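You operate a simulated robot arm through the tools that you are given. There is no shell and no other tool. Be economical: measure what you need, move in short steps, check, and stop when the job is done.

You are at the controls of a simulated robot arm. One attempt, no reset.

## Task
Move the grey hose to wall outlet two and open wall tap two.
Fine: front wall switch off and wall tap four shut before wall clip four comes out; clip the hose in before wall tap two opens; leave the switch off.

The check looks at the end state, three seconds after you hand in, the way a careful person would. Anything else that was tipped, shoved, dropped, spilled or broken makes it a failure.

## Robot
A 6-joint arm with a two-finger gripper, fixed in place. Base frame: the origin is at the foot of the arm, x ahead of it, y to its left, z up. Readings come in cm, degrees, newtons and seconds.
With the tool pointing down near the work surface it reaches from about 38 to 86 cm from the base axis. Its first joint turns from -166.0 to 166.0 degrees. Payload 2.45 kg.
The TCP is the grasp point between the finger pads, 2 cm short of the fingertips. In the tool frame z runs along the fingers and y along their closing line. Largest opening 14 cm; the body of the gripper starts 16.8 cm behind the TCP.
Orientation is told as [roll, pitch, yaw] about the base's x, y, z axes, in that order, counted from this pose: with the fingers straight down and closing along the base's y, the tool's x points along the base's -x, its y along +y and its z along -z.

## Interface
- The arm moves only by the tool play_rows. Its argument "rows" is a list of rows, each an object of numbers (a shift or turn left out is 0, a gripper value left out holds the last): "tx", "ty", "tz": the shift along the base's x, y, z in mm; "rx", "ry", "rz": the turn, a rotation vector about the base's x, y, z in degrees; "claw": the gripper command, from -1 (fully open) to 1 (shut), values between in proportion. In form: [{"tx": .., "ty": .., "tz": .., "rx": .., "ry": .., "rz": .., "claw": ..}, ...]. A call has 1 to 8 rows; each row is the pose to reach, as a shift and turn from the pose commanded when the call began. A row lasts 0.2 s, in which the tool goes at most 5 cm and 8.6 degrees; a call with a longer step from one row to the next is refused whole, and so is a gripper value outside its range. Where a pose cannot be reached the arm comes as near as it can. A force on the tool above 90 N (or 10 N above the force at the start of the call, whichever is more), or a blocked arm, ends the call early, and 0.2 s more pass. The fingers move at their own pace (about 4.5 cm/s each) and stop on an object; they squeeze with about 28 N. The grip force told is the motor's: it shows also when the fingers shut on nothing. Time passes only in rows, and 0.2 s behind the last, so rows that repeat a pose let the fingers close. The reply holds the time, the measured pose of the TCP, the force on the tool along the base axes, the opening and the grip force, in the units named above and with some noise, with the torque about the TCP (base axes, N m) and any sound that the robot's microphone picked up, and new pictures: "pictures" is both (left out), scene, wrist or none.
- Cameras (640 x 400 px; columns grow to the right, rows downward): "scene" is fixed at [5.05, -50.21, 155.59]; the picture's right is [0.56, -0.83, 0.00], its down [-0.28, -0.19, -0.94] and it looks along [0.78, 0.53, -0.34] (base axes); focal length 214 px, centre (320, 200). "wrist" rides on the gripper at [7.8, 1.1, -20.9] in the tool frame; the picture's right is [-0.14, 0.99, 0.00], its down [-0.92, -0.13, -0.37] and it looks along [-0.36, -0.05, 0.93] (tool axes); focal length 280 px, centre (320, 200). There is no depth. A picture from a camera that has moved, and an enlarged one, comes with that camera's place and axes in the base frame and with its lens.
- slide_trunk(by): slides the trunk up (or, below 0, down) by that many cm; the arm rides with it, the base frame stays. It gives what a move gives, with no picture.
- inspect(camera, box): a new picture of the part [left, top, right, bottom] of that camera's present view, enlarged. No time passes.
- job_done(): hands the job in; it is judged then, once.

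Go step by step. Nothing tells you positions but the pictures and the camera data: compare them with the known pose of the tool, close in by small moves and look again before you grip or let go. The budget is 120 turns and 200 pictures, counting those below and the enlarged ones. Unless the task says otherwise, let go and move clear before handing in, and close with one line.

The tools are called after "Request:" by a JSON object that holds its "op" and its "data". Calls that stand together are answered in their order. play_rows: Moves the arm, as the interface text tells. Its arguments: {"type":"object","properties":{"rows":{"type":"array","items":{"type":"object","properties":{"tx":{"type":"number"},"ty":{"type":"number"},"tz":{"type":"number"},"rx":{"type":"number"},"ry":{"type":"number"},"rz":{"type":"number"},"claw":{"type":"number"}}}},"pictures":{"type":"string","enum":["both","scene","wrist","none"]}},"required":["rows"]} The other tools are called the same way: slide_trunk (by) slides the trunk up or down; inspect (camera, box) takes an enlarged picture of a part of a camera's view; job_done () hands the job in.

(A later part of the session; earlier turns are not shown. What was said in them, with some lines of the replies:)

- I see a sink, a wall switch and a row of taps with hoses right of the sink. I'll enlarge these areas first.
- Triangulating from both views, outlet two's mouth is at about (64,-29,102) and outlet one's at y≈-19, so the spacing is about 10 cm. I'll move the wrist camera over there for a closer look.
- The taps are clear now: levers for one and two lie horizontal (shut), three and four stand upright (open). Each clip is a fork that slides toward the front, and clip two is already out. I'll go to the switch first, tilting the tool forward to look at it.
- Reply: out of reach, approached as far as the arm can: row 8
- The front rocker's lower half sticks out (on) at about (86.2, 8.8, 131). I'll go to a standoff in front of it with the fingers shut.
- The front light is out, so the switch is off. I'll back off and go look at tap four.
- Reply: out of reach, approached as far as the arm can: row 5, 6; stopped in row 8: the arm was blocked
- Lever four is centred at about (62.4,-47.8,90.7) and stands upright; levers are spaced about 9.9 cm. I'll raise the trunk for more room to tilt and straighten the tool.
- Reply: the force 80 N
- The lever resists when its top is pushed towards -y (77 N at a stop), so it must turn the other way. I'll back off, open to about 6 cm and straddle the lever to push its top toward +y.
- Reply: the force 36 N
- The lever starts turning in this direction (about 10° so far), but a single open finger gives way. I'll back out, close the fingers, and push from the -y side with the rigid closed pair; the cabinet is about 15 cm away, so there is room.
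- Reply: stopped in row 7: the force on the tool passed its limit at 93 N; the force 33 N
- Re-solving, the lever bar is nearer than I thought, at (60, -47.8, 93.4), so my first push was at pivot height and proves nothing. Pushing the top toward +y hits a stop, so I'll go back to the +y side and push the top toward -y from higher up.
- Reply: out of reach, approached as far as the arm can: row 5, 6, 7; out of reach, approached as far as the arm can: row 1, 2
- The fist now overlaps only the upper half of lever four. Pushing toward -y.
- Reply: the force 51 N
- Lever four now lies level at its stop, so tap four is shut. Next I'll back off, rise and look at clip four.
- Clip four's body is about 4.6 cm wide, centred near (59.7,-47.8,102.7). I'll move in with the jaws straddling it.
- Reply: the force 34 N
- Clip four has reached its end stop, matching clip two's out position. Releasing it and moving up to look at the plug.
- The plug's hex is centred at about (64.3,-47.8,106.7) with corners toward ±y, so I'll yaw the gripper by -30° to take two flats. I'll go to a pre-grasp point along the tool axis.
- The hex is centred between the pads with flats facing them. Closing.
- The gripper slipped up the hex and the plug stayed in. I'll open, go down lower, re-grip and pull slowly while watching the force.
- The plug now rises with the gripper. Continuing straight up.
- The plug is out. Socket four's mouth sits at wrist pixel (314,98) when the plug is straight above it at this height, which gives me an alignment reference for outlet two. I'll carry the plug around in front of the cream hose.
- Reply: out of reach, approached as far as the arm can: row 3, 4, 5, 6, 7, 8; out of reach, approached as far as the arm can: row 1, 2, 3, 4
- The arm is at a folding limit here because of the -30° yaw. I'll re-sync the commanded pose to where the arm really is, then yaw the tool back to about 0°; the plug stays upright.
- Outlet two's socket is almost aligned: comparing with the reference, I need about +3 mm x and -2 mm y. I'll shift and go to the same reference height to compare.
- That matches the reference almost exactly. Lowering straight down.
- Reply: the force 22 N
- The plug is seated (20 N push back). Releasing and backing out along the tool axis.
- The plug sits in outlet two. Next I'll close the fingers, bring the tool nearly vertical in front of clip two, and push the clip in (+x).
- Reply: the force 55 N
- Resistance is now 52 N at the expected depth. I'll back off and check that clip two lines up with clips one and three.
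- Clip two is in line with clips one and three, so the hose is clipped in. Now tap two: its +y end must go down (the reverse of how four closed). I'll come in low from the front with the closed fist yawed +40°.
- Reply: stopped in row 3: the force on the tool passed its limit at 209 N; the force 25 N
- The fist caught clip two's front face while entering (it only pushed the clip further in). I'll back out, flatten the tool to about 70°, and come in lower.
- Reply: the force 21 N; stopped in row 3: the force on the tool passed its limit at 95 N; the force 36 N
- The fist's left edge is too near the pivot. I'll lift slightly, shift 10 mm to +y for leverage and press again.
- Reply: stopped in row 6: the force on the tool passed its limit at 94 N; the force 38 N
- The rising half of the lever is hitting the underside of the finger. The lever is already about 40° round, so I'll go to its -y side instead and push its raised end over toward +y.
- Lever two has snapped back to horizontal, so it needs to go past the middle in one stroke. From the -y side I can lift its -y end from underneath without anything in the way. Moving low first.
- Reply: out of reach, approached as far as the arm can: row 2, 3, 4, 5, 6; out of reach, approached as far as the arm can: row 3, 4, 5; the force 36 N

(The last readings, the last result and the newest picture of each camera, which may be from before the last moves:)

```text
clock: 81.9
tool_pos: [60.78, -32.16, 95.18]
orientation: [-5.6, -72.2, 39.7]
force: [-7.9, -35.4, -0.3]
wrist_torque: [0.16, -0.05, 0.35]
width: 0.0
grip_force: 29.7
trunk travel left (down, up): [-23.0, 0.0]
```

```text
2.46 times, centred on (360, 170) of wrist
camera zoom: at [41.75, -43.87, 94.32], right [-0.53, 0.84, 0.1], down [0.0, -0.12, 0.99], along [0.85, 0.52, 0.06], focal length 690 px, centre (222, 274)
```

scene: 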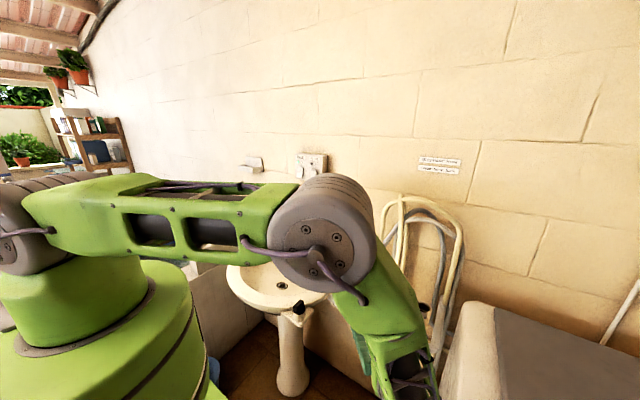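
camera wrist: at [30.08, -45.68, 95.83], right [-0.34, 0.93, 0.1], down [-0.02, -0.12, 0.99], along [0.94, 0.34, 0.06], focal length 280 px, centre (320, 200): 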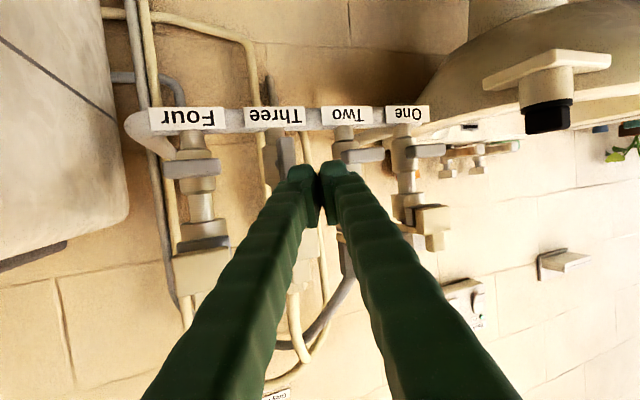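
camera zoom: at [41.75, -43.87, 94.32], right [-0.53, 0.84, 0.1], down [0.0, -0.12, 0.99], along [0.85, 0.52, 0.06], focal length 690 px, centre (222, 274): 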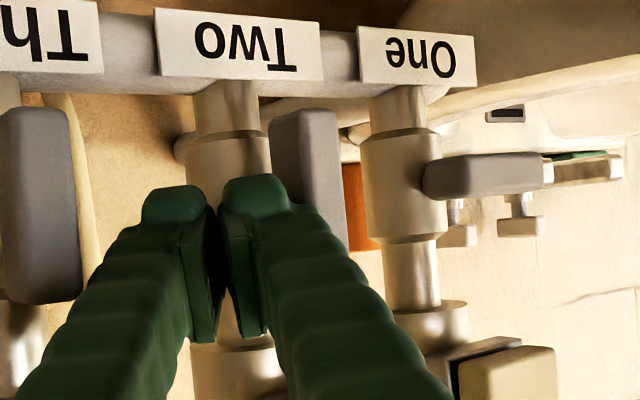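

Lever two now stands upright against its stop, parallel to three. I'll back straight out and verify everything.

Request:
{"op": "play_rows", "data": {"rows": [{"ty": -8}, {"tx": -35, "ty": -30}, {"tx": -70, "ty": -52}, {"tx": -100, "ty": -65, "tz": 10}, {"tx": -120, "ty": -65, "tz": 40, "ry": 5}, {"tx": -130, "ty": -65, "tz": 85, "ry": 12}, {"tx": -135, "ty": -60, "tz": 130, "ry": 19}, {"tx": -135, "ty": -60, "tz": 175, "ry": 26}]}}

```text
clock: 83.7
tool_pos: [46.98, -37.53, 112.52]
orientation: [20.1, -48.6, 17.1]
force: [-0.2, 0.9, 0.3]
wrist_torque: [-0.02, -0.01, -0.05]
width: 0.0
grip_force: 29.2
trunk travel left (down, up): [-23.0, 0.0]
camera wrist: at [29.57, -49.43, 120.05], right [-0.43, 0.84, 0.33], down [0.44, -0.12, 0.89], along [0.79, 0.53, -0.31], focal length 280 px, centre (320, 200)
```

scene: 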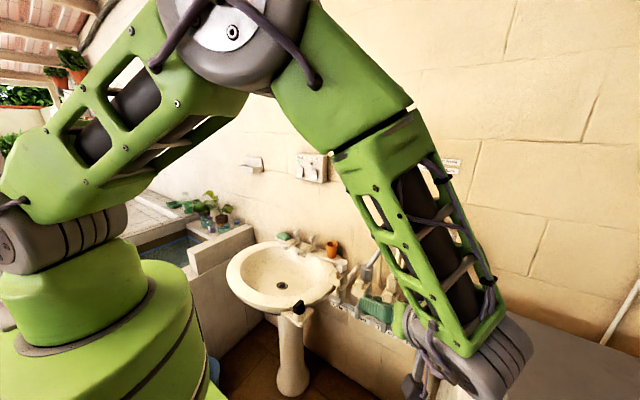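
wrist: 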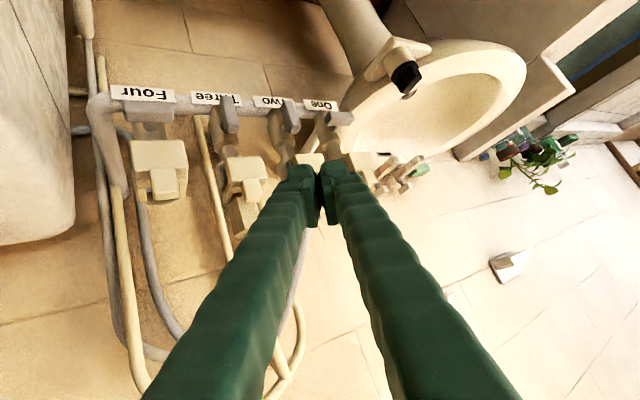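

Request:
{"op": "play_rows", "data": {"rows": [{"tz": 40, "ry": 5, "rx": -4}, {"tz": 80, "ry": 10, "rx": -8}, {"tz": 120, "ry": 15, "rx": -12}, {"tz": 160, "ry": 20, "rx": -16, "ty": 20}, {"tz": 200, "ry": 25, "rx": -20, "ty": 50}, {"tz": 230, "ry": 30, "rx": -22, "ty": 90}, {"tz": 250, "ry": 34, "rx": -22, "ty": 130}, {"tz": 250, "ry": 34, "rx": -22, "ty": 170}]}}

Request:
{"op": "inspect", "data": {"camera": "scene", "box": [320, 200, 470, 360]}}

Request:
{"op": "inspect", "data": {"camera": "scene", "box": [290, 140, 350, 190]}}

```text
clock: 85.5
tool_pos: [46.77, -20.1, 137.91]
orientation: [9.8, -9.1, 22.4]
force: [-0.2, 0.2, 0.6]
wrist_torque: [-0.03, -0.01, 0.03]
width: 0.01
grip_force: 29.7
trunk travel left (down, up): [-23.0, 0.0]
camera wrist: at [37.67, -26.74, 157.25], right [-0.27, 0.94, 0.19], down [0.86, 0.15, 0.48], along [0.43, 0.29, -0.86], focal length 280 px, centre (320, 200)
```

scene: 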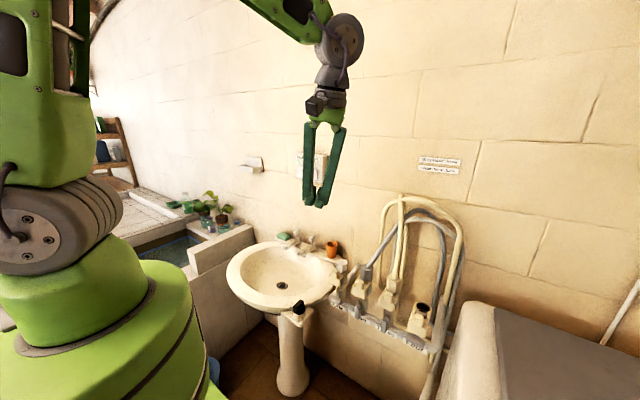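
wrist: 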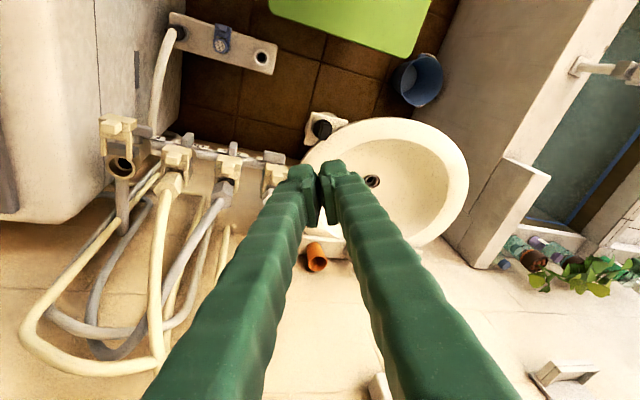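

```text
2.50 times, centred on (395, 280) of scene
camera zoom: at [5.05, -50.21, 155.59], right [0.56, -0.83, 0.0], down [-0.28, -0.19, -0.94], along [0.78, 0.53, -0.34], focal length 536 px, centre (132, 0)
```

zoom: 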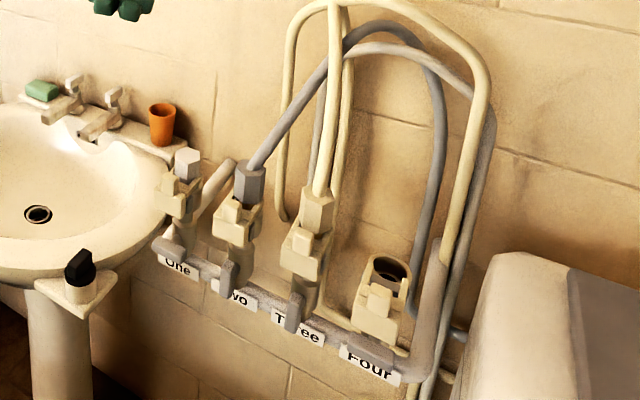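

```text
8.00 times, centred on (320, 165) of scene
camera zoom: at [5.05, -50.21, 155.59], right [0.56, -0.83, 0.0], down [-0.28, -0.19, -0.94], along [0.78, 0.53, -0.34], focal length 1716 px, centre (320, 480)
```

zoom: 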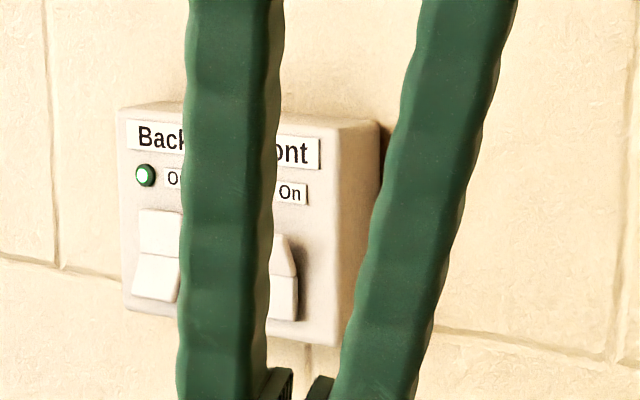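

Request:
{"op": "inspect", "data": {"camera": "scene", "box": [325, 250, 405, 345]}}

Request:
{"op": "inspect", "data": {"camera": "wrist", "box": [90, 100, 300, 230]}}

```text
4.21 times, centred on (365, 298) of scene
camera zoom: at [5.05, -50.21, 155.59], right [0.56, -0.83, 0.0], down [-0.28, -0.19, -0.94], along [0.78, 0.53, -0.34], focal length 903 px, centre (130, -210)
```

zoom: 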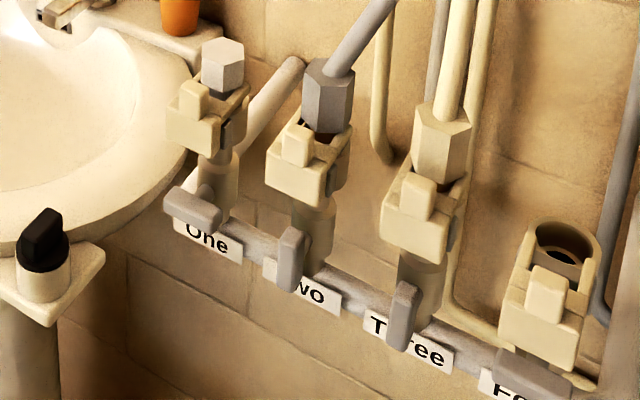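

```text
3.05 times, centred on (195, 165) of wrist
camera zoom: at [37.67, -26.74, 157.25], right [-0.27, 0.94, 0.19], down [0.86, 0.15, 0.48], along [0.43, 0.29, -0.86], focal length 854 px, centre (701, 307)
```

zoom: 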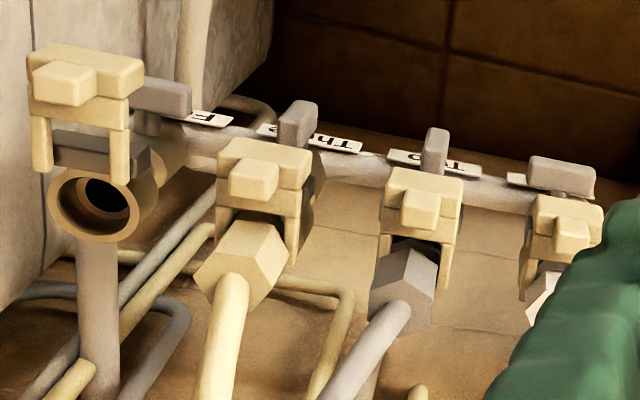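

Everything checks: the front switch is off, tap four is shut with its clip out, the grey hose is clipped into outlet two at the same height as hose three, and tap two is open. The arm is clear, so I'm handing in.

Request:
{"op": "job_done", "data": {}}

```text
The job is handed in.
```

The grey hose is now clipped into wall outlet two with wall tap two open; the front switch is still off and wall tap four is shut.
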